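You operate a simulated robot arm through the tools that you are given. There is no shell and no other tool. Be economical: measure what you need, move in short steps, check, and stop when the job is done.

Carry out the task below with a simulated robot arm. There is one attempt and no reset: what you move stays moved.

## Task
Put things in order on the open cabinet top. At the end: the blue glue brush is in the red bin; the short white fibre pack stands where the white teak oil bottle stood; the black fibre bundle is on the brown rings carton; the white teak oil bottle stands where the black fibre bundle stood; whatever was shut is shut again. Leave all else as you found it, and nothing knocked over.
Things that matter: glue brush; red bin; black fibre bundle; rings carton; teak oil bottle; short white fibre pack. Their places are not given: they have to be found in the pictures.

Only the result counts: the job must be done as asked and must still hold three seconds after the hand-in. Knocking over, shifting, dropping, spilling or breaking anything else fails it.

## Robot
A 6-joint arm with a two-finger parallel gripper, fixed in place. Base frame: the origin is at the foot of the arm, x ahead of it, y to its left, z up; the work surface is at about z = 860. Units: mm, degrees, N and s.
With the tool pointing down near the work surface it reaches from about 240 to 640 mm from the base axis. Its first joint turns from -66.0 to 66.0 degrees. Payload 2.7 kg.
Tool frame: the origin (TCP) lies between the finger pads and is the grasp point; the fingertips stand 23 mm ahead of it; z points along the fingers, y is the line along which they close. Largest opening 94 mm; finger width 38, thickness 10; the body of the gripper, 54 by 96 mm, starts 39 mm behind the TCP.
Orientation is that of the tool frame in the base frame, as [roll, pitch, yaw] about the fixed x, y, z axes, in that order (R = Rz(yaw) Ry(pitch) Rx(roll)). With the fingers straight down and closing along the base's y, the tool's x points along the base's -x, its y along +y and its z along -z.

## Interface
- The arm moves only by the tool apply_moves. Its argument "series" is a list of rows, each a list of 3 entries, a list of its own where there are three numbers: the opening in per cent of the stroke, from 0 (shut) to 100 (fully open), then the shift along the base's x, y, z in mm, then the turn, a rotation vector about the base's x, y, z in degrees. In form: [[fingers, [x, y, z], [rx, ry, rz]], ...]. A call has 1 to 10 rows; each row is the pose to reach, as a shift and turn from the pose commanded when the call began. Each row takes 0.2 s and may step no farther than 50 mm and 8.6 degrees from the row before; otherwise, or with a gripper value out of range, the whole call is refused. A pose out of reach is approached as far as the arm can. The call stops where the force on the tool passes 40 N (or 10 N more than at its start, if that is more) or the arm is blocked; 0.2 s more then pass. The fingers move at their own pace (about 45 mm/s each) and stop on an object; they squeeze with about 33 N. The grip force told is the motor's: it shows also when the fingers shut on nothing. Time passes only in rows, and 0.2 s behind the last, so rows that repeat a pose let the fingers close. The reply holds the time, the measured pose of the TCP, the force on the tool along the base axes, the opening and the grip force, in the units named above and with some noise, and new pictures: "pictures" is both (left out), scene, wrist or none.
- Cameras (640 x 400 px; columns grow to the right, rows downward): "scene" is fixed at [67.4, -417.7, 1422.4]; the picture's right is [0.86, -0.51, 0.00], its down [-0.21, -0.35, -0.91] and it looks along [0.46, 0.79, -0.41] (base axes); focal length 311 px, centre (320, 200). "wrist" rides on the gripper at [-39, 0, -44] in the tool frame; the picture's right is [0.00, -1.00, 0.00], its down [0.97, 0.00, -0.24] and it looks along [0.24, 0.00, 0.97] (tool axes); focal length 218 px, centre (320, 200).
- point_at(camera, pixels): for up to 12 pixels [column, row] of the newest picture of that camera ("zoom" is the newest enlarged one), the place [x, y, z] in the base frame of the surface seen there, good to about 2 mm. The clock stands still meanwhile.
- enlarge(camera, box): a new picture of the part [left, top, right, bottom] of that camera's present view, enlarged. The clock stands still meanwhile.
- hand_in(): hands the job in; it is judged then, once.

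Keep the steps short. Do not move on a guess: measure, check each grasp and each placing, and mend mistakes. In all there are 80 turns and 120 pictures (those below and enlarged ones count). Leave the gripper open and the arm clear of the work at the hand-in unless told otherwise, and finish with a single line.

The tools are called after "Call:" by a JSON object that holds its "api" and its "payload". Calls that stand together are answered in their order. apply_moves: Moves the arm, as the interface text tells. Its arguments: {"type":"object","properties":{"series":{"type":"array","items":{"type":"array"}},"pictures":{"type":"string","enum":["both","scene","wrist","none"]}},"required":["series"]} The other tools are called the same way: point_at (camera, pixels) gives the place of the surface under pixels of a picture; enlarge (camera, box) takes an enlarged picture of a part of a camera's view; hand_in () hands the job in.

At the start:

```text
time: 0.0
ee_pos: [248.0, 311.4, 1150.6]
tcp_rot: [-179.9, 0.0, -179.9]
contact_force: [0.5, -0.4, -0.3]
grip_width: 94.1
grip_force: 0.1
```

scene: 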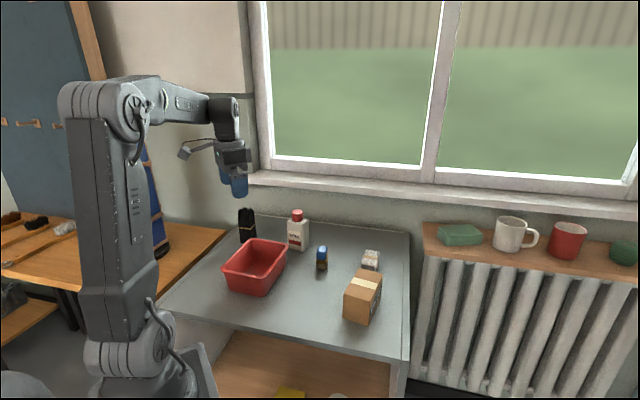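
wrist: 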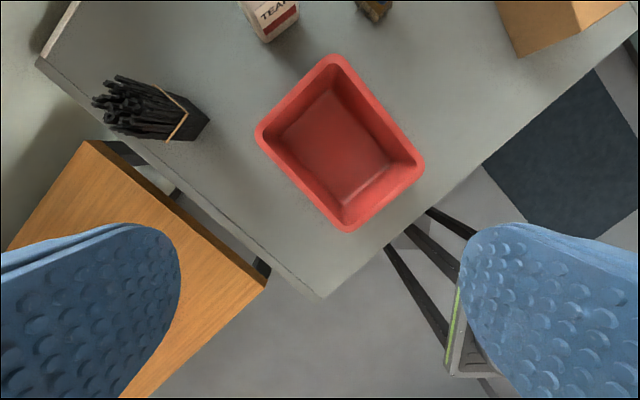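

I see the black bundle near (247,225), the white bottle (298,230), a blue item (322,257), a white pack (370,260), the carton (362,297) and the red bin (255,267). I'll enlarge that area to check them.

Call:
{"api": "enlarge", "payload": {"camera": "scene", "box": [210, 195, 410, 335]}}

```text
2.86 times, centred on (310, 265) of scene
```

zoom: 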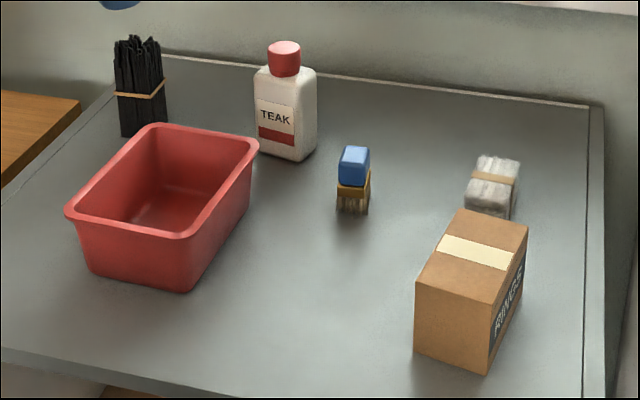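

All the items are visible. Next I'll measure points on each one.

Call:
{"api": "point_at", "payload": {"camera": "zoom", "pixels": [[140, 42], [128, 134], [162, 128], [285, 47], [262, 150], [298, 160], [355, 150], [354, 180], [340, 208], [366, 212], [497, 160], [490, 195]]}}

Call:
{"api": "point_at", "payload": {"camera": "zoom", "pixels": [[466, 210], [510, 215], [462, 213], [526, 226], [491, 262], [417, 250], [490, 370], [415, 350], [70, 212], [188, 235], [258, 145], [155, 127]]}}

Call:
{"api": "point_at", "payload": {"camera": "wrist", "pixels": [[335, 150], [260, 133], [345, 230], [422, 165], [333, 58], [205, 120], [175, 140], [180, 95], [120, 100], [265, 40], [298, 15], [375, 10]]}}

```text
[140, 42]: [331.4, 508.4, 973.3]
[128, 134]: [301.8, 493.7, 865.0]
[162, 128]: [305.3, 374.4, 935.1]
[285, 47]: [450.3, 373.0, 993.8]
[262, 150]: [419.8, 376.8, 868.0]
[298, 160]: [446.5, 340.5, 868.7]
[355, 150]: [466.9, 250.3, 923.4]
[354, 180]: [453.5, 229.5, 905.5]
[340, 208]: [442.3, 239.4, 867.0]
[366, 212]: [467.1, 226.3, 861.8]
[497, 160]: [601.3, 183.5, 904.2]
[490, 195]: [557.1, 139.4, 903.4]
```

```text
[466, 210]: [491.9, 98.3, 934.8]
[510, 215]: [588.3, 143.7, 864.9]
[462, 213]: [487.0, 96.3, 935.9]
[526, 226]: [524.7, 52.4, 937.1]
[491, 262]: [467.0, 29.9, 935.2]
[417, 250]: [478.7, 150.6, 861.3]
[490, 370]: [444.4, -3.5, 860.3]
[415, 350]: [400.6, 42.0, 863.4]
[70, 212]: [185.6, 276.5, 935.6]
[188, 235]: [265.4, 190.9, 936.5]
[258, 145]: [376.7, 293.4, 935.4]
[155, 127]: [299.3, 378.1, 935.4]
```

```text
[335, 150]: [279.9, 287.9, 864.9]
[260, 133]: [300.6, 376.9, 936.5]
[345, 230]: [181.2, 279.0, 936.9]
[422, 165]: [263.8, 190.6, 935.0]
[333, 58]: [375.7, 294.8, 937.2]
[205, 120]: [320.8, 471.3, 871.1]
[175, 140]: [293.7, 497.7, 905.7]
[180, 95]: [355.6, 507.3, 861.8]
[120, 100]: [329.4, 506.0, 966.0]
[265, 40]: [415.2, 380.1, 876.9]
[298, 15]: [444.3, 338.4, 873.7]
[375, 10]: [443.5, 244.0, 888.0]
```

The bin's rim is at z≈936 and its centre is near (280,285). I'll move over the middle of the table at the same height for a top view of the brush, pack, carton and bottle.

Call:
{"api": "apply_moves", "payload": {"series": [[100, [40, -25, 0], [0, 0, 0]], [100, [80, -50, 0], [0, 0, 0]], [100, [120, -75, 0], [0, 0, 0]], [100, [160, -100, 0], [0, 0, 0]], [100, [200, -125, 0], [0, 0, 0]], [100, [200, -125, 0], [0, 0, 0]]], "pictures": "wrist"}}

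```text
time: 1.4
ee_pos: [446.1, 186.1, 1149.2]
tcp_rot: [-180.0, 0.1, -179.9]
contact_force: [-0.3, -0.2, -0.3]
grip_width: 94.2
grip_force: 0.1
```

wrist: 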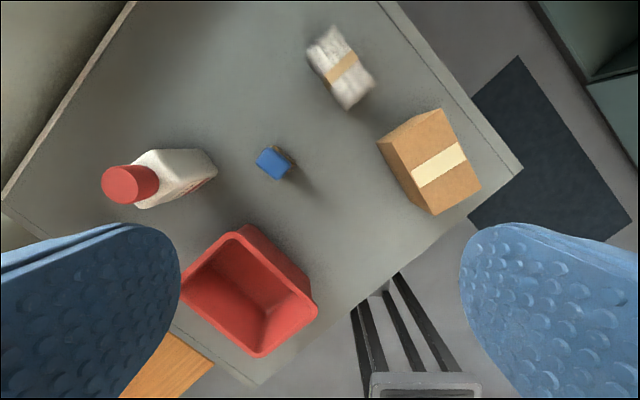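

Good top view. I'll enlarge it so I can measure corners.

Call:
{"api": "enlarge", "payload": {"camera": "wrist", "box": [240, 10, 500, 220]}}

Call:
{"api": "point_at", "payload": {"camera": "wrist", "pixels": [[257, 159], [269, 147], [291, 160], [277, 179], [274, 163], [130, 185], [310, 45], [332, 27], [375, 85], [347, 107], [340, 65], [160, 185]]}}

Call:
{"api": "point_at", "payload": {"camera": "wrist", "pixels": [[392, 154], [443, 110], [479, 188], [434, 213], [380, 140], [440, 165], [180, 152], [205, 152], [215, 172], [140, 207], [215, 180], [185, 190]]}}

```text
1.90 times, centred on (370, 115) of wrist
```

zoom: 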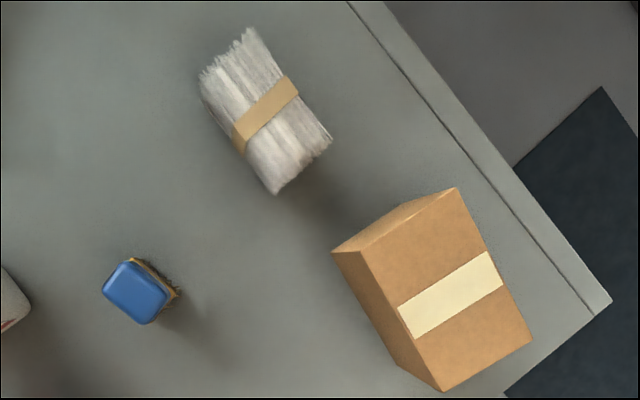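

```text
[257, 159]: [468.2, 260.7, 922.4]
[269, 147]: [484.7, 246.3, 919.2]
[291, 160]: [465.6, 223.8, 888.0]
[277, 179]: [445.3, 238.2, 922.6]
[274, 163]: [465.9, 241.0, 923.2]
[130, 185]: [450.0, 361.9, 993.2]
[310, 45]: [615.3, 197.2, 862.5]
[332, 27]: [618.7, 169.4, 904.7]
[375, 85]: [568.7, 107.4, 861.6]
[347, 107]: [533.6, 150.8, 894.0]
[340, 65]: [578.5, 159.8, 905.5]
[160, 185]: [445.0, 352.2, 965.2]
```

```text
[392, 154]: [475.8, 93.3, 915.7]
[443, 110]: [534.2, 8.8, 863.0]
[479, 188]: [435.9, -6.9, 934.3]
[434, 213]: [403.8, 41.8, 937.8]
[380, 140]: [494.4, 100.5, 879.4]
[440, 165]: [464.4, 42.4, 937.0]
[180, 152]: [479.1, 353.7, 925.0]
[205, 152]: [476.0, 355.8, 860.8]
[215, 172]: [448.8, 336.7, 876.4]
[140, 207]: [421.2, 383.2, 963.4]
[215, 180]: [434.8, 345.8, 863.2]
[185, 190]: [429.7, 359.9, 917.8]
```

Now corner points from the enlarged view: brush top, pack top and carton top.

Call:
{"api": "point_at", "payload": {"camera": "zoom", "pixels": [[105, 288], [128, 262], [168, 293], [147, 320], [138, 290], [206, 80], [248, 34], [326, 138], [278, 186], [243, 148], [290, 85], [266, 113]]}}

Call:
{"api": "point_at", "payload": {"camera": "zoom", "pixels": [[340, 254], [452, 193], [527, 338], [443, 386], [420, 310], [362, 255], [447, 200], [398, 310], [492, 255], [502, 283], [413, 335], [435, 290]]}}

```text
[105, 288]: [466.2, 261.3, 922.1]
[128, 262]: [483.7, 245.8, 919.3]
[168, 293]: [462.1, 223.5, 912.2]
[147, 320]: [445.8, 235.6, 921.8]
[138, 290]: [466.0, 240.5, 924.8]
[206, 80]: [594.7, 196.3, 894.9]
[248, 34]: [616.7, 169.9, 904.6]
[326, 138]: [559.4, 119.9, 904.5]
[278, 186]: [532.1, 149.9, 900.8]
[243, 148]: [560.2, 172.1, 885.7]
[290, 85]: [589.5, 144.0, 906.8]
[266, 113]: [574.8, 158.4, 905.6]
```

```text
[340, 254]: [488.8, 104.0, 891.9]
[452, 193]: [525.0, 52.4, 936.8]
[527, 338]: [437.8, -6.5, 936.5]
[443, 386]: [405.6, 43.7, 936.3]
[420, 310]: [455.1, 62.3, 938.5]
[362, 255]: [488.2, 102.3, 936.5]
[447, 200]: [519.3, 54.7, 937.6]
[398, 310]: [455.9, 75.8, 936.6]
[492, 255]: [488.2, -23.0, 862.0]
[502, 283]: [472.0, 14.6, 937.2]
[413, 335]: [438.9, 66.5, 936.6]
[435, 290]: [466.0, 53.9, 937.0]
```

Estimates from the measurements:
- **Brush:** centre (464,241), top z≈923, long side (32 mm) at about 50°.
- **Carton top:** centre (464,48), z=937, about 104×60, long axis at 34°.

I'll go above the brush and turn -40° so the fingers close along its long side, which also suits the bin. The fingers will be partly open.

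Call:
{"api": "apply_moves", "payload": {"series": [[85, [4, 11, -30], [0, 0, -8]], [80, [8, 22, -60], [0, 0, -16]], [75, [12, 33, -90], [0, 0, -24]], [75, [16, 44, -120], [0, 0, -32]], [75, [18, 55, -150], [0, 0, -40]], [75, [18, 55, -150], [0, 0, -40]]], "pictures": "wrist"}}

```text
time: 2.8
ee_pos: [464.9, 241.1, 1000.4]
tcp_rot: [-179.9, 0.0, 139.9]
contact_force: [0.1, 0.6, -0.1]
grip_width: 70.6
grip_force: 0.0
```

wrist: 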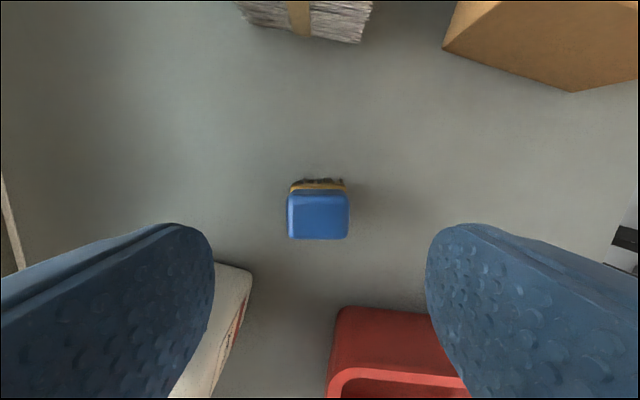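

The brush is square and centred between the fingers. I'll lower to z=905 and close.

Call:
{"api": "apply_moves", "payload": {"series": [[75, [0, 0, -35], [0, 0, 0]], [75, [0, 0, -70], [0, 0, 0]], [75, [0, 0, -95], [0, 0, 0]], [75, [0, 0, -95], [0, 0, 0]], [20, [0, 0, -95], [0, 0, 0]], [20, [0, 0, -95], [0, 0, 0]], [20, [0, 0, -95], [0, 0, 0]], [20, [0, 0, -95], [0, 0, 0]]], "pictures": "wrist"}}

```text
time: 4.6
ee_pos: [463.7, 239.5, 905.6]
tcp_rot: [180.0, 0.0, 140.0]
contact_force: [0.0, 0.2, -0.5]
grip_width: 39.4
grip_force: 32.8
```

wrist: 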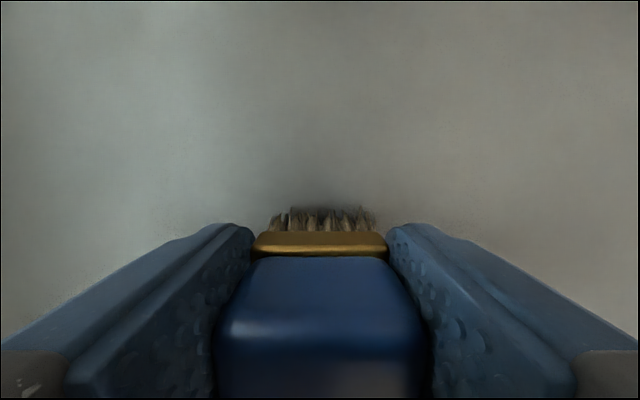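

The brush is held (39 mm, 33 N). I'll lift it and carry it to above the bin centre (280,284), turning 10° more to match the bin's long side.

Call:
{"api": "apply_moves", "payload": {"series": [[20, [0, 0, 45], [0, 0, 0]], [20, [0, 0, 90], [0, 0, 0]], [20, [0, 0, 130], [0, 0, 0]], [20, [-46, 11, 130], [0, 0, -5]], [20, [-92, 22, 130], [0, 0, -10]], [20, [-138, 34, 130], [0, 0, -10]], [20, [-183, 45, 130], [0, 0, -10]], [20, [-183, 45, 130], [0, 0, -10]]]}}

```text
time: 6.4
ee_pos: [283.5, 285.5, 1035.4]
tcp_rot: [-179.9, 0.0, 130.0]
contact_force: [1.1, -0.5, 0.2]
grip_width: 39.6
grip_force: 33.5
```

scene: 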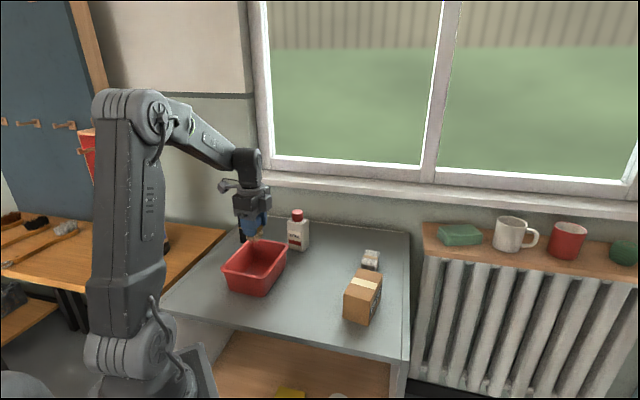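
wrist: 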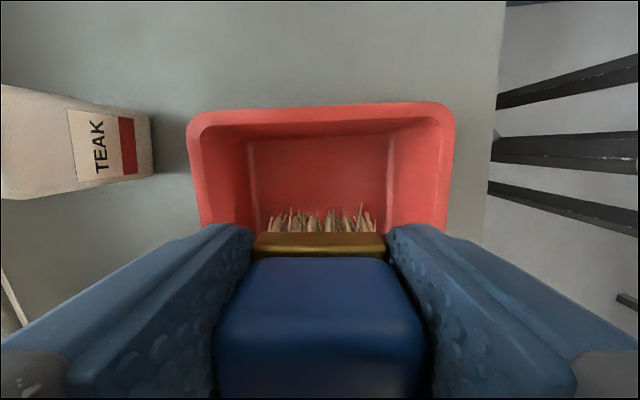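

Aligned with the bin. The floor is about 4 mm above the table, so I'll lower until the bristles are just on it, at TCP z≈911.

Call:
{"api": "apply_moves", "payload": {"series": [[20, [0, 0, -45], [0, 0, 0]], [20, [0, 0, -85], [0, 0, 0]], [20, [0, 0, -110], [0, 0, 0]], [20, [0, 0, -124], [0, 0, 0]], [20, [0, 0, -124], [0, 0, 0]]], "pictures": "wrist"}}

```text
time: 7.6
ee_pos: [282.7, 285.6, 910.3]
tcp_rot: [-180.0, -0.1, 130.0]
contact_force: [0.5, -0.1, 0.2]
grip_width: 39.3
grip_force: 32.7
```

wrist: 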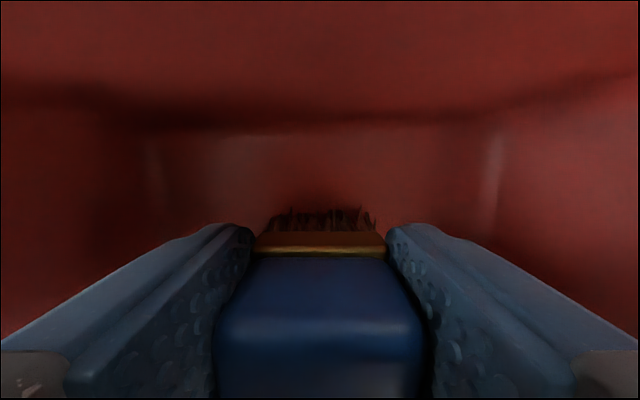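

No contact force yet, so the bristles are about a millimetre clear. I'll go down 1.5 mm more, open to about 60 mm, and rise.

Call:
{"api": "apply_moves", "payload": {"series": [[20, [0, 0, -1.5], [0, 0, 0]], [63, [0, 0, -1.5], [0, 0, 0]], [63, [0, 0, -1.5], [0, 0, 0]], [63, [0, 0, -1.5], [0, 0, 0]], [63, [0, 0, 30], [0, 0, 0]], [63, [0, 0, 75], [0, 0, 0]], [63, [0, 0, 120], [0, 0, 0]], [63, [0, 0, 160], [0, 0, 0]], [63, [0, 0, 160], [0, 0, 0]]]}}

```text
time: 9.6
ee_pos: [281.9, 285.3, 1070.3]
tcp_rot: [179.9, 0.0, 130.0]
contact_force: [-0.5, -0.5, 0.1]
grip_width: 58.9
grip_force: 0.1
```

scene: 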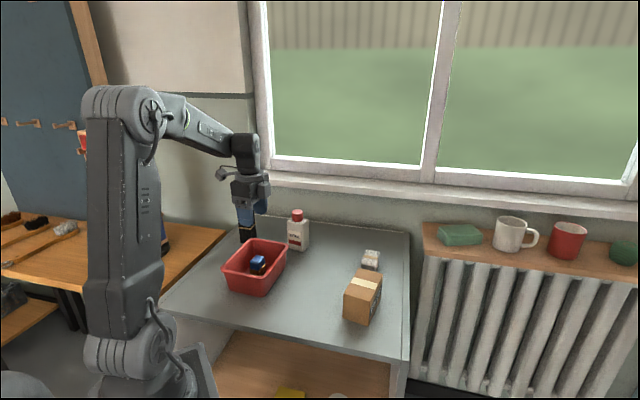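
wrist: 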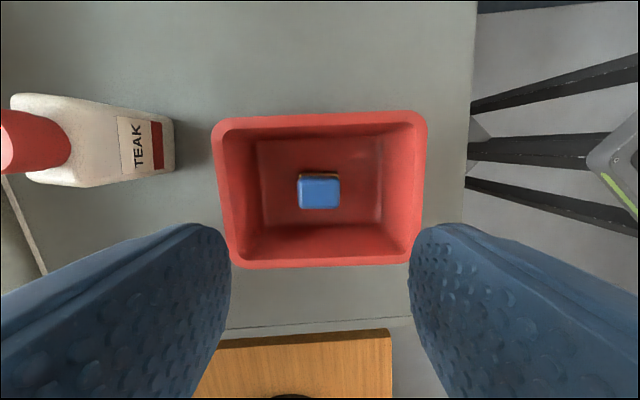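

The brush stands in the bin. Next I'll move above the black bundle (about (315,490)) at z≈1130 for a top view.

Call:
{"api": "apply_moves", "payload": {"series": [[80, [0, 40, 20], [0, 0, 0]], [100, [0, 80, 40], [0, 0, 0]], [100, [5, 120, 60], [0, 0, 0]], [100, [10, 160, 60], [0, 0, 0]], [100, [10, 180, 60], [0, 0, 0]], [100, [10, 180, 60], [0, 0, 0]]]}}

```text
time: 11.0
ee_pos: [291.6, 464.8, 1131.3]
tcp_rot: [-180.0, 0.0, 130.1]
contact_force: [-0.2, -0.2, 0.1]
grip_width: 94.2
grip_force: 0.1
```

scene: 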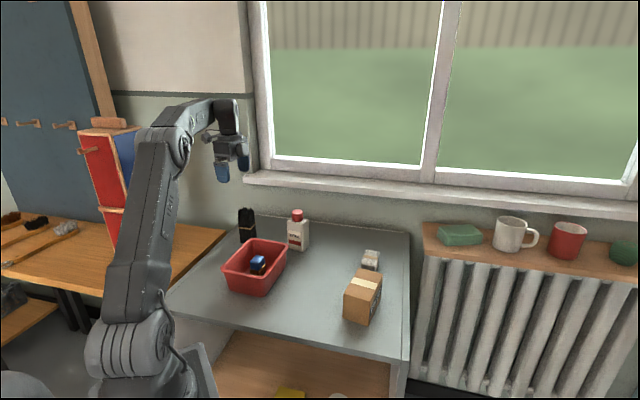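
wrist: 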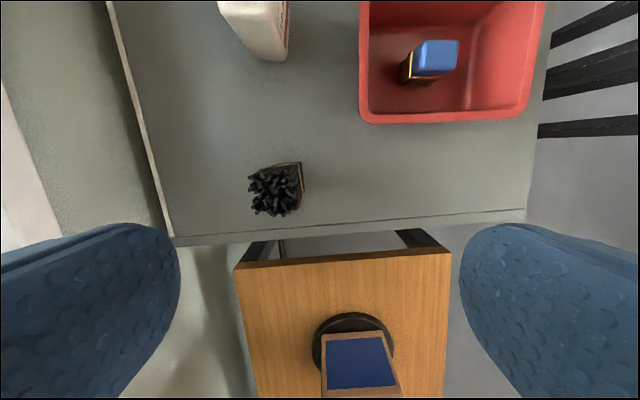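

The bundle is visible at (275,190) and a tall red/blue item stands on the side bench at (360,360). I'll enlarge and measure both.

Call:
{"api": "enlarge", "payload": {"camera": "wrist", "box": [220, 140, 330, 230]}}

Call:
{"api": "point_at", "payload": {"camera": "wrist", "pixels": [[360, 360], [325, 335], [385, 335], [335, 320], [250, 175], [272, 212], [298, 170], [302, 188], [275, 190], [300, 206], [165, 200], [200, 240]]}}

```text
4.44 times, centred on (275, 185) of wrist
```

zoom: 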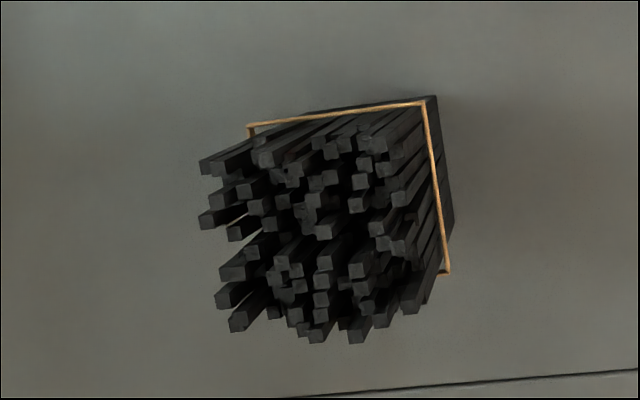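

```text
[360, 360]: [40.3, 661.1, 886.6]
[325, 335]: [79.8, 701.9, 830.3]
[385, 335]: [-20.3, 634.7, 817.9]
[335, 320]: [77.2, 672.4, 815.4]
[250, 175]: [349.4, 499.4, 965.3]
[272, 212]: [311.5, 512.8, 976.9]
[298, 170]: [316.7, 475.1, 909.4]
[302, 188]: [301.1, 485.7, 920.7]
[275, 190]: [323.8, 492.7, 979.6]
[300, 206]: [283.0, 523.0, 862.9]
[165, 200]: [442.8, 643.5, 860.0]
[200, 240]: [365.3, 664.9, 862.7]
```

Call:
{"api": "point_at", "payload": {"camera": "zoom", "pixels": [[250, 127], [335, 115], [422, 105], [435, 180], [446, 270], [435, 100], [452, 230], [208, 165], [238, 323], [357, 335], [380, 145], [300, 240]]}}

```text
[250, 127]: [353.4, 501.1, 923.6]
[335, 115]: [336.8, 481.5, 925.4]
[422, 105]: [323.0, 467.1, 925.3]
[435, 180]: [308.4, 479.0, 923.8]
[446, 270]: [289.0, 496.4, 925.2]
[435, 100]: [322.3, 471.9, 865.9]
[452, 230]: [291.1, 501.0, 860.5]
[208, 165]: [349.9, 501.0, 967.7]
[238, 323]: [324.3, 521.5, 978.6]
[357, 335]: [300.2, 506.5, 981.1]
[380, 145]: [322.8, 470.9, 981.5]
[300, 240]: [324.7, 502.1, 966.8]
```

The band corners give the bundle as a 45 mm square, centre (321,499), sides at 49°/139°, top about 981. I must grip above z 942 so the gripper body clears the tips, so I'll use about 949. I'll move above it and turn +9°.

Call:
{"api": "apply_moves", "payload": {"series": [[100, [15, 17, -35], [0, 0, 5]], [100, [29.5, 34, -70], [0, 0, 9]], [100, [29.5, 34, -85], [0, 0, 9]], [100, [29.5, 34, -85], [0, 0, 9]]], "pictures": "wrist"}}

```text
time: 12.0
ee_pos: [321.3, 500.1, 1046.2]
tcp_rot: [-180.0, 0.0, 139.0]
contact_force: [-0.1, 0.4, 0.1]
grip_width: 93.9
grip_force: 0.0
```

wrist: 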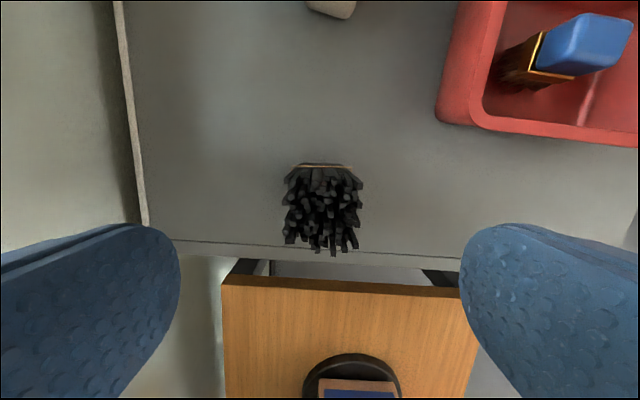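

Centred (column 322). I'll lower to z≈949 and close.

Call:
{"api": "apply_moves", "payload": {"series": [[100, [0, 0, -40], [0, 0, 0]], [100, [0, 0, -75], [0, 0, 0]], [100, [0, 0, -97], [0, 0, 0]], [100, [0, 0, -97], [0, 0, 0]], [35, [0, 0, -97], [0, 0, 0]], [35, [0, 0, -97], [0, 0, 0]], [35, [0, 0, -97], [0, 0, 0]], [35, [0, 0, -97], [0, 0, 0]]]}}

```text
time: 13.8
ee_pos: [322.0, 500.6, 947.7]
tcp_rot: [179.9, 0.0, 139.1]
contact_force: [-0.2, -0.2, -0.3]
grip_width: 45.7
grip_force: 32.8
```

scene: 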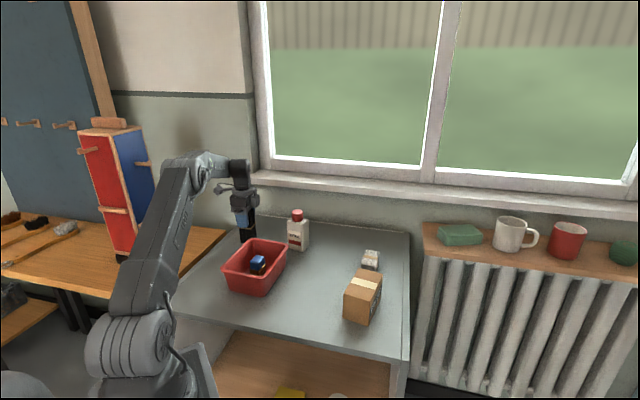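
wrist: 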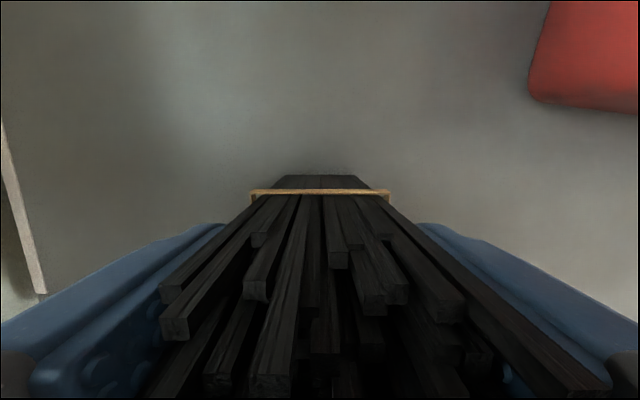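

Held at 45.7 mm. I'll lift it about 160 mm, clear of the bottle top, then carry it toward the carton.

Call:
{"api": "apply_moves", "payload": {"series": [[35, [0, 0, 40], [0, 0, 0]], [35, [0, 0, 80], [0, 0, 0]], [35, [0, 0, 120], [0, 0, 0]], [35, [0, 0, 160], [0, 0, 0]], [35, [5, -45, 160], [0, 0, -5]], [35, [10, -90, 160], [0, 0, -10]], [35, [15, -135, 160], [0, 0, -15]], [35, [25, -180, 160], [0, 0, -15]], [35, [35, -225, 160], [0, 0, -15]], [35, [50, -270, 160], [0, 0, -15]]], "pictures": "scene"}}

Call:
{"api": "apply_moves", "payload": {"series": [[35, [20, -45, 0], [0, 0, 0]], [35, [40, -90, 0], [0, 0, 0]], [35, [60, -135, 0], [0, 0, 0]], [35, [80, -170, 0], [0, 0, 0]], [35, [92, -182, 0], [0, 0, 0]], [35, [92, -182, 0], [0, 0, 0]]]}}

```text
time: 16.0
ee_pos: [370.7, 229.1, 1109.3]
tcp_rot: [-179.9, 0.0, 124.0]
contact_force: [-0.4, -0.1, -1.0]
grip_width: 45.7
grip_force: 33.1
```

scene: 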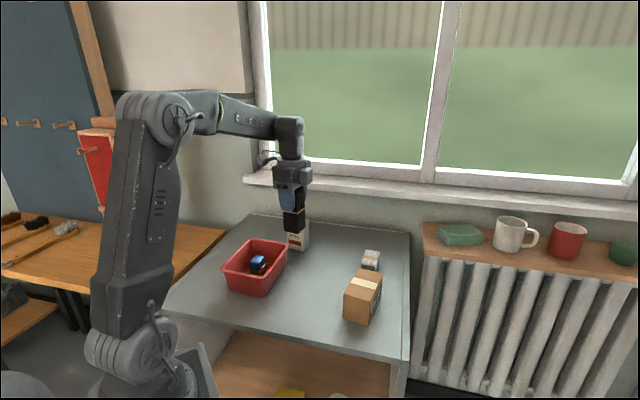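

```text
time: 17.4
ee_pos: [463.4, 48.5, 1108.4]
tcp_rot: [180.0, 0.0, 124.0]
contact_force: [0.1, 0.1, -0.8]
grip_width: 45.7
grip_force: 33.5
```

scene: 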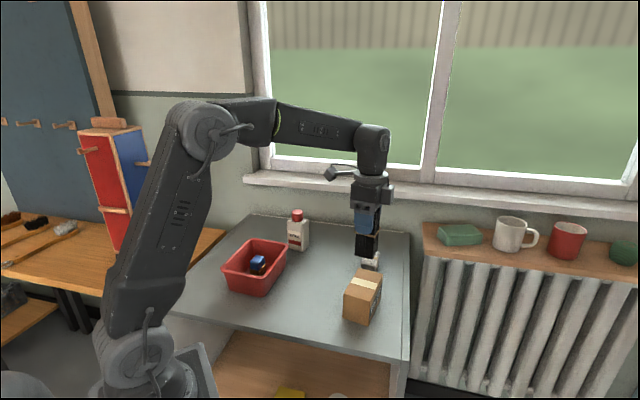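
wrist: 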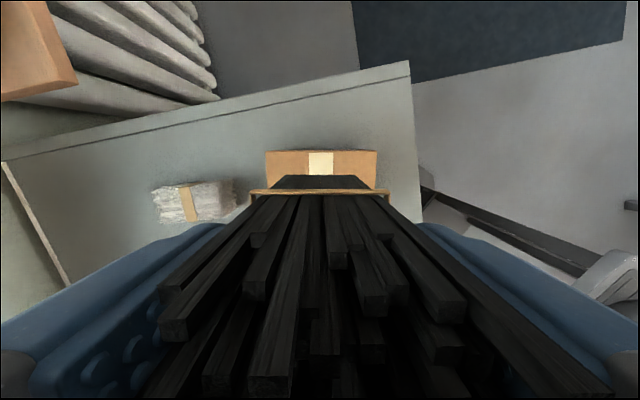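

Aligned over the carton. Contact is expected at TCP z≈1024, so I'll lower to about 1030 and look.

Call:
{"api": "apply_moves", "payload": {"series": [[35, [0, 0, -40], [0, 0, 0]], [35, [0, 0, -70], [0, 0, 0]], [35, [0, 0, -79], [0, 0, 0]], [35, [0, 0, -79], [0, 0, 0]]]}}

Call:
{"api": "enlarge", "payload": {"camera": "scene", "box": [320, 220, 420, 330]}}

```text
time: 18.4
ee_pos: [463.3, 48.2, 1029.8]
tcp_rot: [179.9, 0.0, 124.0]
contact_force: [-1.3, 0.4, -0.7]
grip_width: 45.6
grip_force: 32.5
```

scene: 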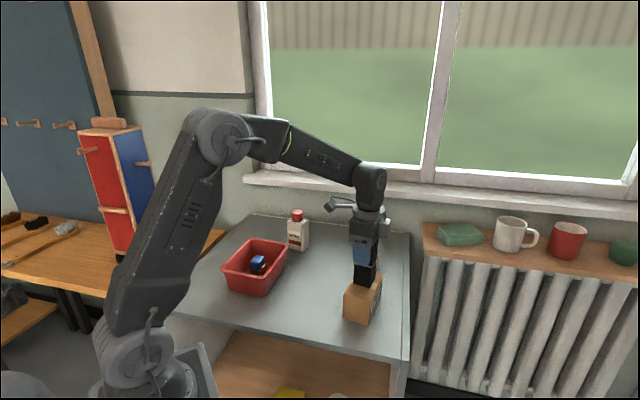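
wrist: 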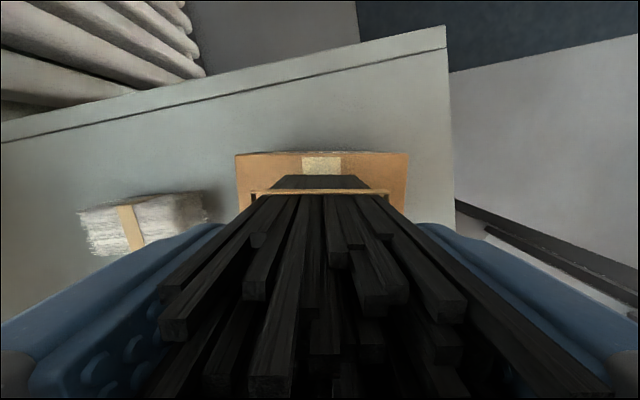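

```text
3.64 times, centred on (370, 275) of scene
```

zoom: 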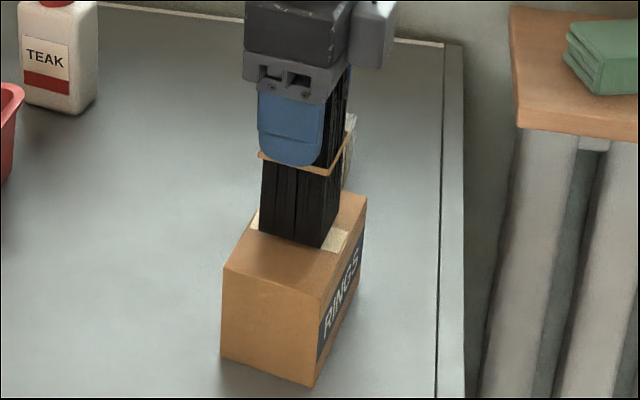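

Centred on the carton. I'll lower the last millimetres gently and watch the force.

Call:
{"api": "apply_moves", "payload": {"series": [[35, [0, 0, -2.5], [0, 0, 0]], [35, [0, 0, -4.5], [0, 0, 0]], [35, [0, 0, -4.5], [0, 0, 0]]], "pictures": "none"}}

```text
time: 19.2
ee_pos: [462.6, 48.6, 1023.5]
tcp_rot: [-180.0, 0.0, 124.0]
contact_force: [-0.4, 0.3, -0.8]
grip_width: 45.6
grip_force: 32.6
```

Call:
{"api": "apply_moves", "payload": {"series": [[35, [0, 0, -1], [0, 0, 0]], [35, [0, 0, -1], [0, 0, 0]]], "pictures": "none"}}

```text
time: 19.8
ee_pos: [462.5, 49.2, 1023.2]
tcp_rot: [180.0, 0.0, 124.0]
contact_force: [0.4, -0.8, -1.7]
grip_width: 45.7
grip_force: 32.9
```

It is at or within a millimetre of contact. I'll open to about 70 mm and rise straight up.

Call:
{"api": "apply_moves", "payload": {"series": [[60, [0, 0, -1], [0, 0, 0]], [80, [0, 0, -1], [0, 0, 0]], [80, [0, 0, -1], [0, 0, 0]], [80, [0, 0, -1], [0, 0, 0]], [80, [0, 0, 20], [0, 0, 0]], [80, [0, 0, 50], [0, 0, 0]], [80, [0, 0, 90], [0, 0, 0]], [80, [0, 0, 110], [0, 0, 0]]]}}

Call:
{"api": "enlarge", "payload": {"camera": "scene", "box": [230, 200, 420, 330]}}

```text
time: 21.6
ee_pos: [463.2, 46.6, 1135.7]
tcp_rot: [-180.0, 0.0, 124.0]
contact_force: [-0.1, 0.8, -0.2]
grip_width: 75.4
grip_force: 0.0
```

scene: 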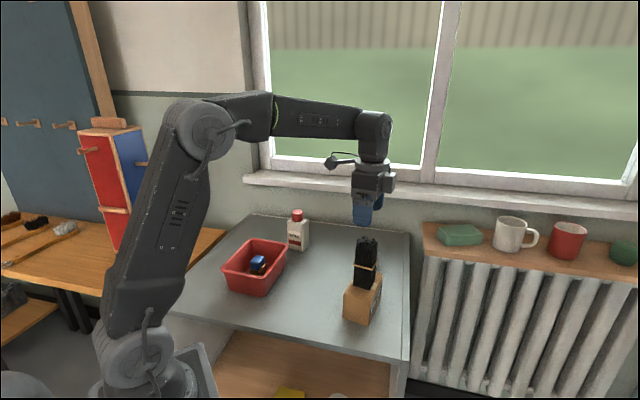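
wrist: 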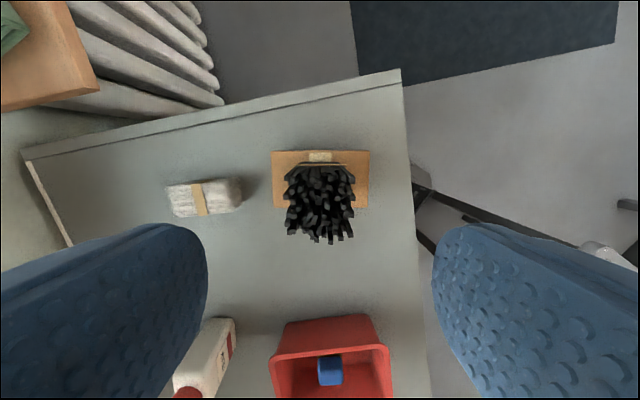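

```text
3.08 times, centred on (325, 265) of scene
```

zoom: 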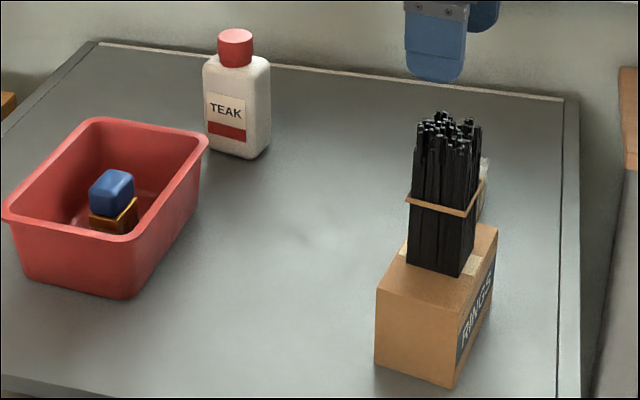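

The bundle stands square on the carton. Now I'll move over toward the bottle at z≈1150 for a top view, keeping the yaw.

Call:
{"api": "apply_moves", "payload": {"series": [[90, [-10, 45, 15], [0, 0, 0]], [100, [-20, 90, 15], [0, 0, 0]], [100, [-30, 135, 15], [0, 0, 0]], [100, [-35, 180, 15], [0, 0, 0]], [100, [-35, 225, 15], [0, 0, 0]], [100, [-35, 270, 15], [0, 0, 0]], [100, [-35, 300, 15], [0, 0, 0]], [100, [-35, 300, 15], [0, 0, 0]]], "pictures": "wrist"}}

Call:
{"api": "enlarge", "payload": {"camera": "scene", "box": [270, 200, 330, 260]}}

```text
time: 23.4
ee_pos: [427.8, 349.5, 1149.9]
tcp_rot: [-180.0, -0.1, 124.0]
contact_force: [0.4, 0.4, 0.7]
grip_width: 93.8
grip_force: 0.0
```

wrist: 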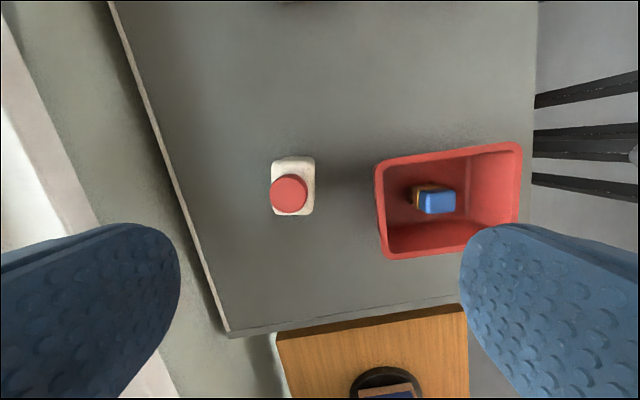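

```text
6.67 times, centred on (300, 230) of scene
```

zoom: 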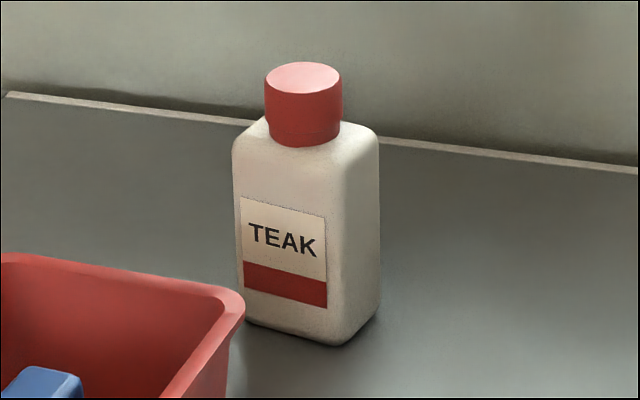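

Call:
{"api": "enlarge", "payload": {"camera": "wrist", "box": [255, 145, 335, 225]}}

Call:
{"api": "point_at", "payload": {"camera": "scene", "pixels": [[298, 212], [294, 216], [298, 221], [297, 226], [298, 235], [293, 246], [302, 249], [305, 218], [304, 235]]}}

```text
5.00 times, centred on (295, 185) of wrist
```

zoom: 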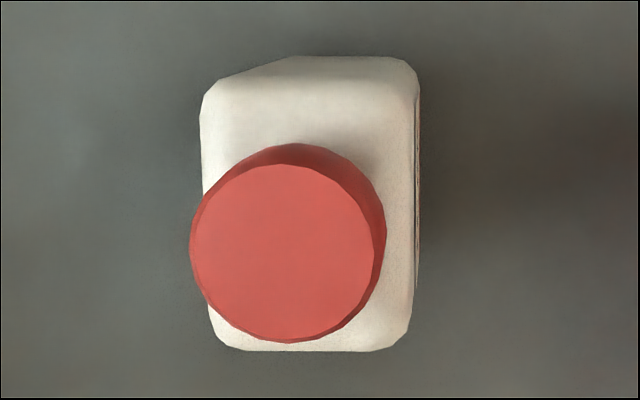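

```text
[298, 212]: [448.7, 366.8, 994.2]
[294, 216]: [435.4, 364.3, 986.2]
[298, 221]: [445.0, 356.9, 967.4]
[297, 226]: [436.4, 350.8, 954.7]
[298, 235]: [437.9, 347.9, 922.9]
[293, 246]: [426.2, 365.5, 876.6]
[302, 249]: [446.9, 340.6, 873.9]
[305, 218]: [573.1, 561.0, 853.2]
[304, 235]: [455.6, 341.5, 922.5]
```

Call:
{"api": "point_at", "payload": {"camera": "zoom", "pixels": [[285, 255], [192, 250], [378, 255], [285, 168], [290, 338], [206, 100], [295, 62], [408, 70], [413, 110], [411, 300], [395, 343], [230, 343]]}}

```text
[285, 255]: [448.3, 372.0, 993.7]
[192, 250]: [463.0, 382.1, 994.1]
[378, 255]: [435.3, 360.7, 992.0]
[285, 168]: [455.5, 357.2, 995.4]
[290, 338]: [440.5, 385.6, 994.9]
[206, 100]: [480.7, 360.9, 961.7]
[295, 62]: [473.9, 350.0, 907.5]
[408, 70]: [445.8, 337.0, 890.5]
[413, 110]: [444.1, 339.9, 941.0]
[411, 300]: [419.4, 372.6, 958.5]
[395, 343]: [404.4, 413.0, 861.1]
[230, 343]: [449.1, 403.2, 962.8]
```

The cap centre is (449,371), top z 994, and the bottle body is about 40 mm thick along 34°, which is my current closing axis. I'll grip the upper body at TCP z 960, so the gripper body just clears the cap. First I'll go above it and check.

Call:
{"api": "apply_moves", "payload": {"series": [[100, [10, 10, -40], [0, 0, 0]], [100, [21, 21, -80], [0, 0, 0]], [100, [21, 21, -110], [0, 0, 0]], [100, [21, 21, -110], [0, 0, 0]]], "pictures": "wrist"}}

```text
time: 24.4
ee_pos: [449.2, 368.4, 1039.8]
tcp_rot: [-179.9, 0.0, 124.0]
contact_force: [-0.5, 0.3, -0.5]
grip_width: 94.0
grip_force: 0.1
```

wrist: 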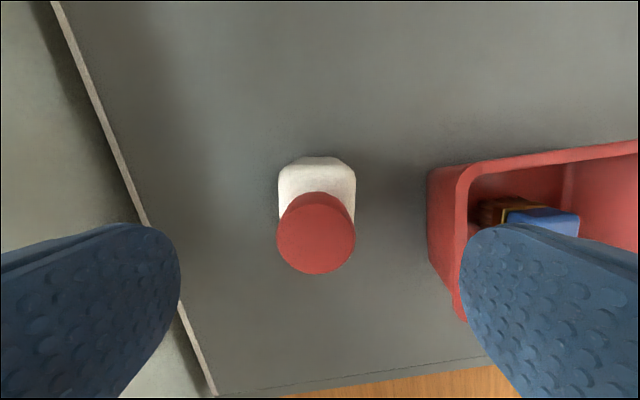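

Centred. I'll lower to z≈960 and close.

Call:
{"api": "apply_moves", "payload": {"series": [[100, [0, 0, -35], [0, 0, 0]], [100, [0, 0, -65], [0, 0, 0]], [100, [0, 0, -79.5], [0, 0, 0]], [100, [0, 0, -79.5], [0, 0, 0]], [25, [0, 0, -79.5], [0, 0, 0]], [25, [0, 0, -79.5], [0, 0, 0]], [25, [0, 0, -79.5], [0, 0, 0]], [25, [0, 0, -79.5], [0, 0, 0]], [25, [0, 0, -79.5], [0, 0, 0]]]}}

Call:
{"api": "enlarge", "payload": {"camera": "scene", "box": [260, 170, 340, 270]}}

```text
time: 26.4
ee_pos: [449.0, 368.2, 959.9]
tcp_rot: [180.0, 0.0, 124.0]
contact_force: [-0.3, 1.0, -1.2]
grip_width: 45.9
grip_force: 32.6
```

scene: 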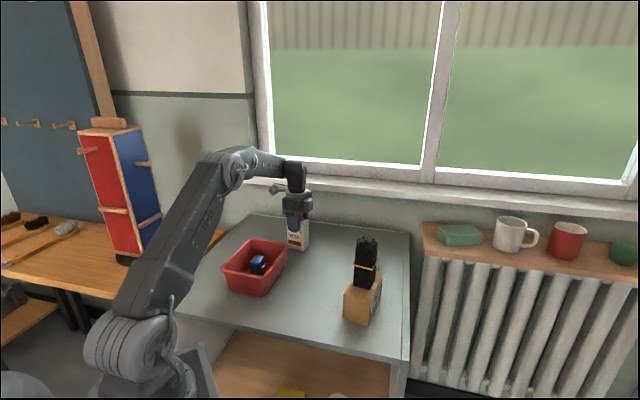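
wrist: 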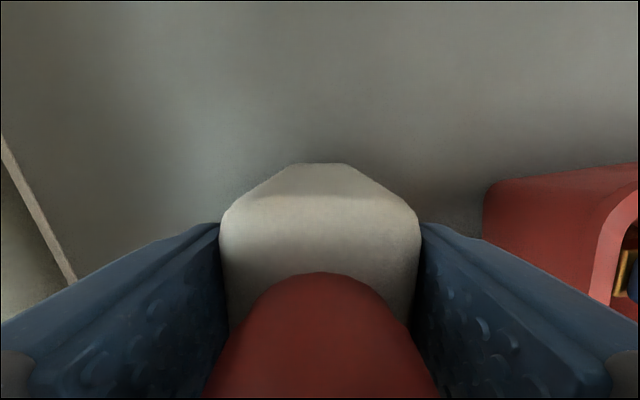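

```text
4.00 times, centred on (300, 220) of scene
```

zoom: 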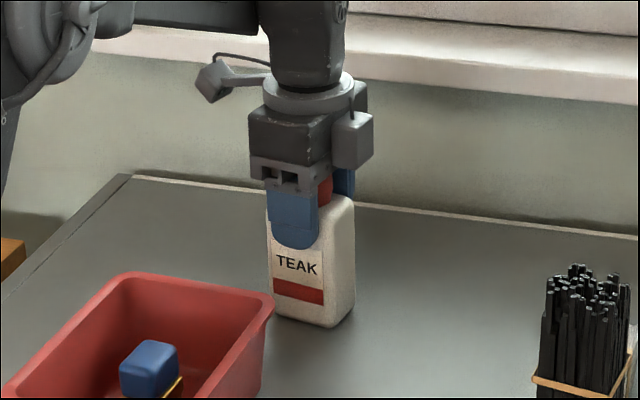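

The bottle is held (45.9 mm). I'll lift it a little and check that it comes along without slipping.

Call:
{"api": "apply_moves", "payload": {"series": [[25, [0, 0, 15], [0, 0, 0]], [25, [0, 0, 35], [0, 0, 0]], [25, [0, 0, 60], [0, 0, 0]], [25, [0, 0, 90], [0, 0, 0]], [25, [0, 0, 90], [0, 0, 0]]]}}

```text
time: 27.6
ee_pos: [448.7, 368.3, 1050.8]
tcp_rot: [-179.8, -0.1, 124.1]
contact_force: [-0.3, -0.6, -3.2]
grip_width: 45.7
grip_force: 33.0
```

scene: 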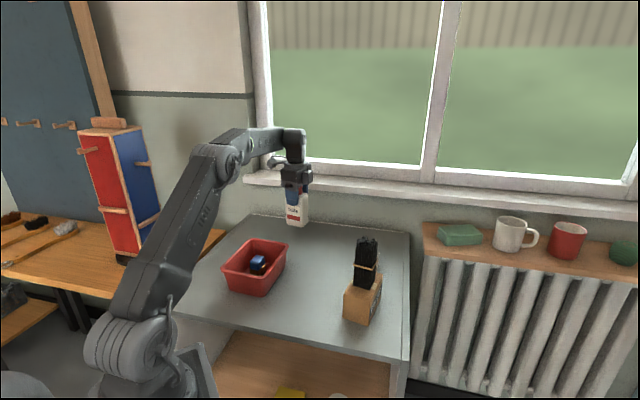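
wrist: 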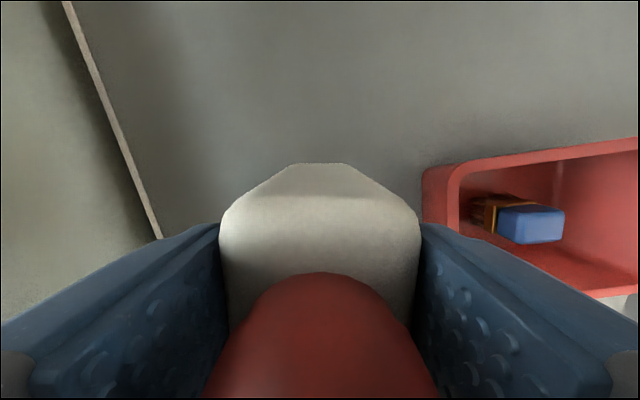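

It came up level with no slip. I'll carry it to TCP (322.5,497.5) and lower to about z 966.

Call:
{"api": "apply_moves", "payload": {"series": [[25, [-31, 32, 0], [0, 0, 0]], [25, [-62, 64, 0], [0, 0, 0]], [25, [-94, 97, 0], [0, 0, 0]], [25, [-126.2, 129.2, 0], [0, 0, 0]], [25, [-126.2, 129.2, 0], [0, 0, 0]], [25, [-126.2, 129.2, -40], [0, 0, 0]], [25, [-126.2, 129.2, -70], [0, 0, 0]], [25, [-126.2, 129.2, -84], [0, 0, 0]], [25, [-126.2, 129.2, -84], [0, 0, 0]]]}}

Call:
{"api": "enlarge", "payload": {"camera": "scene", "box": [205, 165, 305, 265]}}

```text
time: 29.6
ee_pos: [322.5, 497.8, 966.7]
tcp_rot: [-180.0, 0.0, 124.1]
contact_force: [-0.5, 0.0, -2.6]
grip_width: 45.7
grip_force: 33.3
```

scene: 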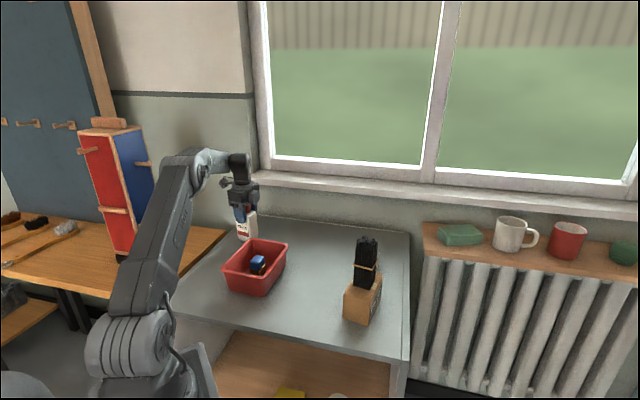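
wrist: 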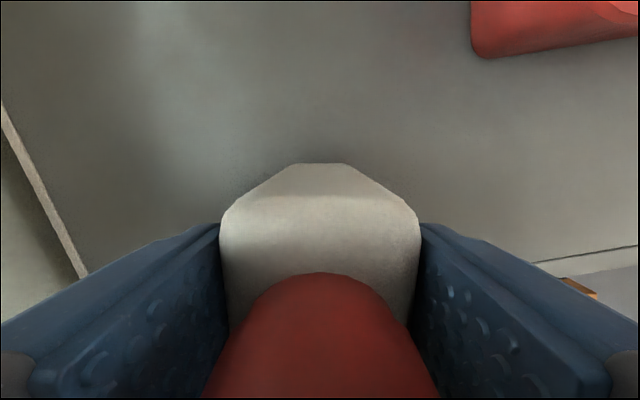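

```text
4.00 times, centred on (255, 215) of scene
```

zoom: 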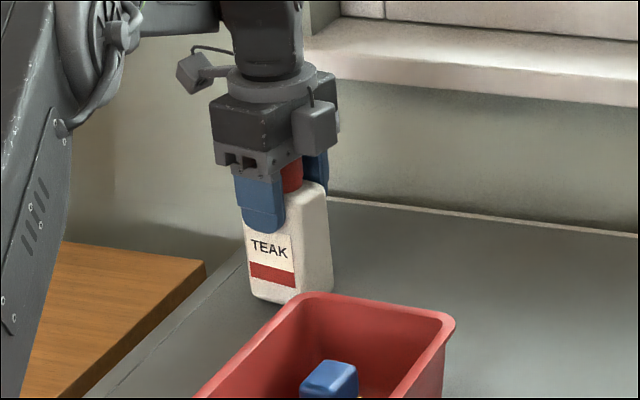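

The bottle is over the bundle's old place and close to the table. I'll lower to about 960.5 in small steps and read the force.

Call:
{"api": "apply_moves", "payload": {"series": [[25, [0, 0, -3], [0, 0, 0]], [25, [0, 0, -5], [0, 0, 0]], [25, [0, 0, -6], [0, 0, 0]], [25, [0, 0, -6.5], [0, 0, 0]], [25, [0, 0, -6.5], [0, 0, 0]]], "pictures": "none"}}

```text
time: 30.8
ee_pos: [322.8, 497.9, 960.2]
tcp_rot: [-180.0, 0.0, 124.0]
contact_force: [-0.1, -0.2, 1.1]
grip_width: 45.6
grip_force: 32.8
```

The vertical force went from -2.6 to +1.1 N, so the bottle is on the table. I'll open and rise.

Call:
{"api": "apply_moves", "payload": {"series": [[60, [0, 0, -6.5], [0, 0, 0]], [80, [0, 0, -6.5], [0, 0, 0]], [80, [0, 0, -6.5], [0, 0, 0]], [80, [0, 0, -6.5], [0, 0, 0]], [80, [0, 0, 15], [0, 0, 0]], [80, [0, 0, 50], [0, 0, 0]], [80, [0, 0, 95], [0, 0, 0]], [80, [0, 0, 140], [0, 0, 0]], [80, [0, 0, 170], [0, 0, 0]]]}}

Call:
{"api": "enlarge", "payload": {"camera": "scene", "box": [205, 185, 305, 265]}}

```text
time: 32.8
ee_pos: [324.0, 497.6, 1129.2]
tcp_rot: [-180.0, 0.0, 123.9]
contact_force: [-0.2, 0.3, 0.8]
grip_width: 75.4
grip_force: 0.0
```

scene: 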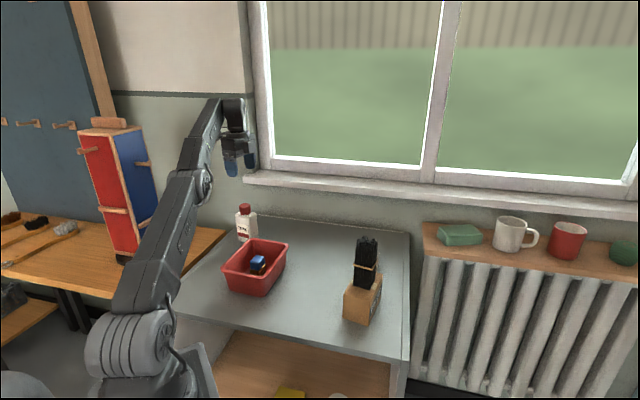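
wrist: 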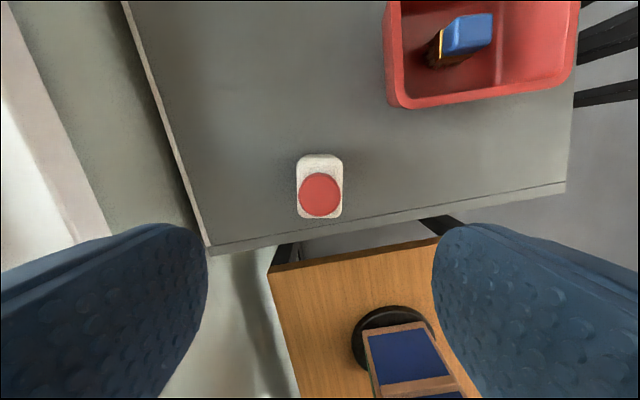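

```text
5.00 times, centred on (255, 225) of scene
```

zoom: 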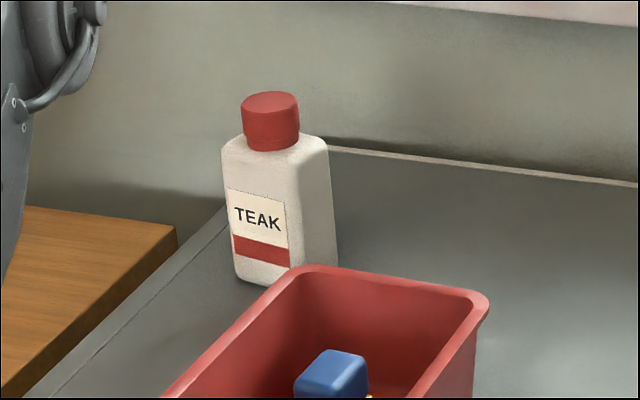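

The bottle stands in the bundle's old place. Next is the white pack (centre ≈(575,158), short side along 131°). I'll check the bottle's cap position and travel toward the pack while turning +97°.

Call:
{"api": "point_at", "payload": {"camera": "wrist", "pixels": [[320, 194]]}}

Call:
{"api": "apply_moves", "payload": {"series": [[90, [15, -30, 0], [0, 0, 8]], [100, [30, -60, 0], [0, 0, 16]], [100, [48, -92, 0], [0, 0, 24]], [100, [66, -124, 0], [0, 0, 32]], [100, [86, -156, 0], [0, 0, 40]], [100, [108, -188, 0], [0, 0, 48]], [100, [130, -220, 0], [0, 0, 56]], [100, [152, -250, 0], [0, 0, 64]], [100, [174, -275, 0], [0, 0, 72]], [100, [196, -298, 0], [0, 0, 80]]], "pictures": "none"}}

Call:
{"api": "apply_moves", "payload": {"series": [[100, [10, -15, 0], [0, 0, 8]], [100, [20, -30, 0], [0, 0, 16]], [100, [20, -35, -10], [0, 0, 17]], [100, [20, -35, -10], [0, 0, 17]]]}}

```text
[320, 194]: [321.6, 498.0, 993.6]
```

```text
time: 35.0
ee_pos: [518.8, 199.6, 1131.3]
tcp_rot: [-180.0, 0.1, -156.0]
contact_force: [1.0, -1.0, -0.7]
grip_width: 94.1
grip_force: 0.1
```

```text
time: 36.0
ee_pos: [538.0, 165.1, 1120.3]
tcp_rot: [179.9, 0.0, -138.9]
contact_force: [-0.4, 0.2, 0.4]
grip_width: 93.8
grip_force: 0.1
```

scene: 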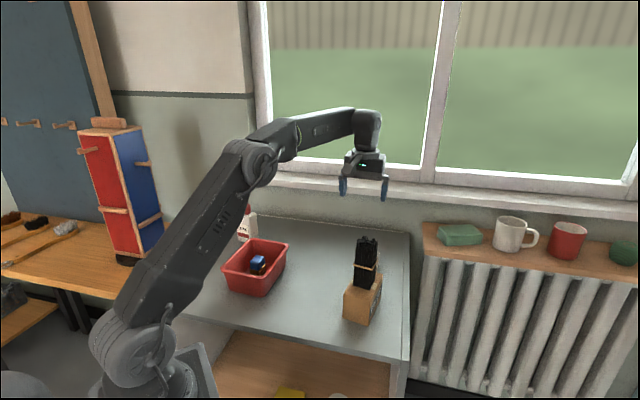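
wrist: 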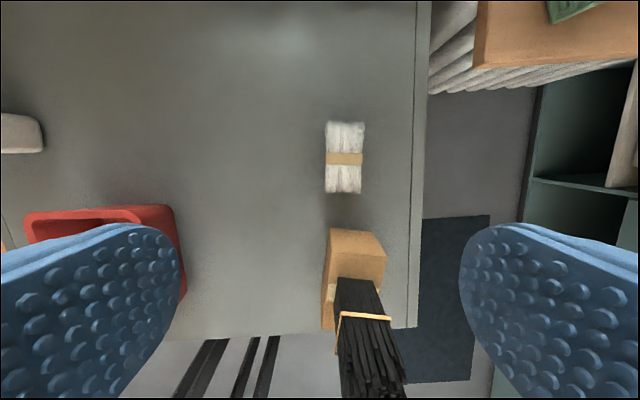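

The bottle cap is at (321.6,498), as wanted. The pack is square to the view; I'll measure its edges.

Call:
{"api": "enlarge", "payload": {"camera": "wrist", "box": [295, 110, 395, 205]}}

Call:
{"api": "point_at", "payload": {"camera": "wrist", "pixels": [[327, 125], [345, 124], [363, 125], [328, 158], [345, 158], [361, 158], [329, 190], [345, 190], [359, 190], [345, 215], [390, 158], [310, 158]]}}

```text
4.21 times, centred on (345, 158) of wrist
```

zoom: 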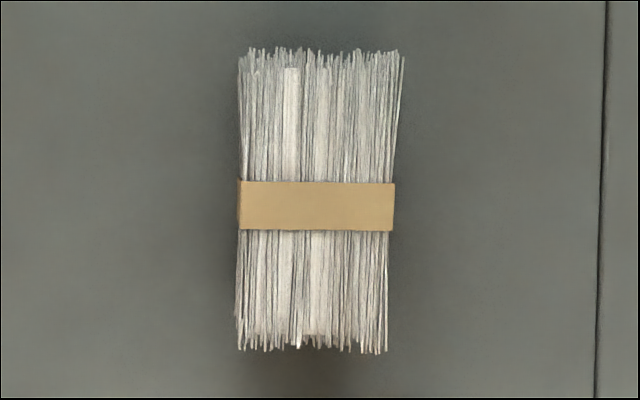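

```text
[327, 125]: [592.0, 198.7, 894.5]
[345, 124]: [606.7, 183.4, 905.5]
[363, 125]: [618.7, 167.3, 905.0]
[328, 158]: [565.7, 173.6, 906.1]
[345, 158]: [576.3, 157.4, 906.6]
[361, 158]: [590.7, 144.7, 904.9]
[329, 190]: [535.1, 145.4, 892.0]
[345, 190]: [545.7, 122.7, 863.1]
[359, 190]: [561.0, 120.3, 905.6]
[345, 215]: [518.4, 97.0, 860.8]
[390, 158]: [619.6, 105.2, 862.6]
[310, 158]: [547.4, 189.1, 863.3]
```

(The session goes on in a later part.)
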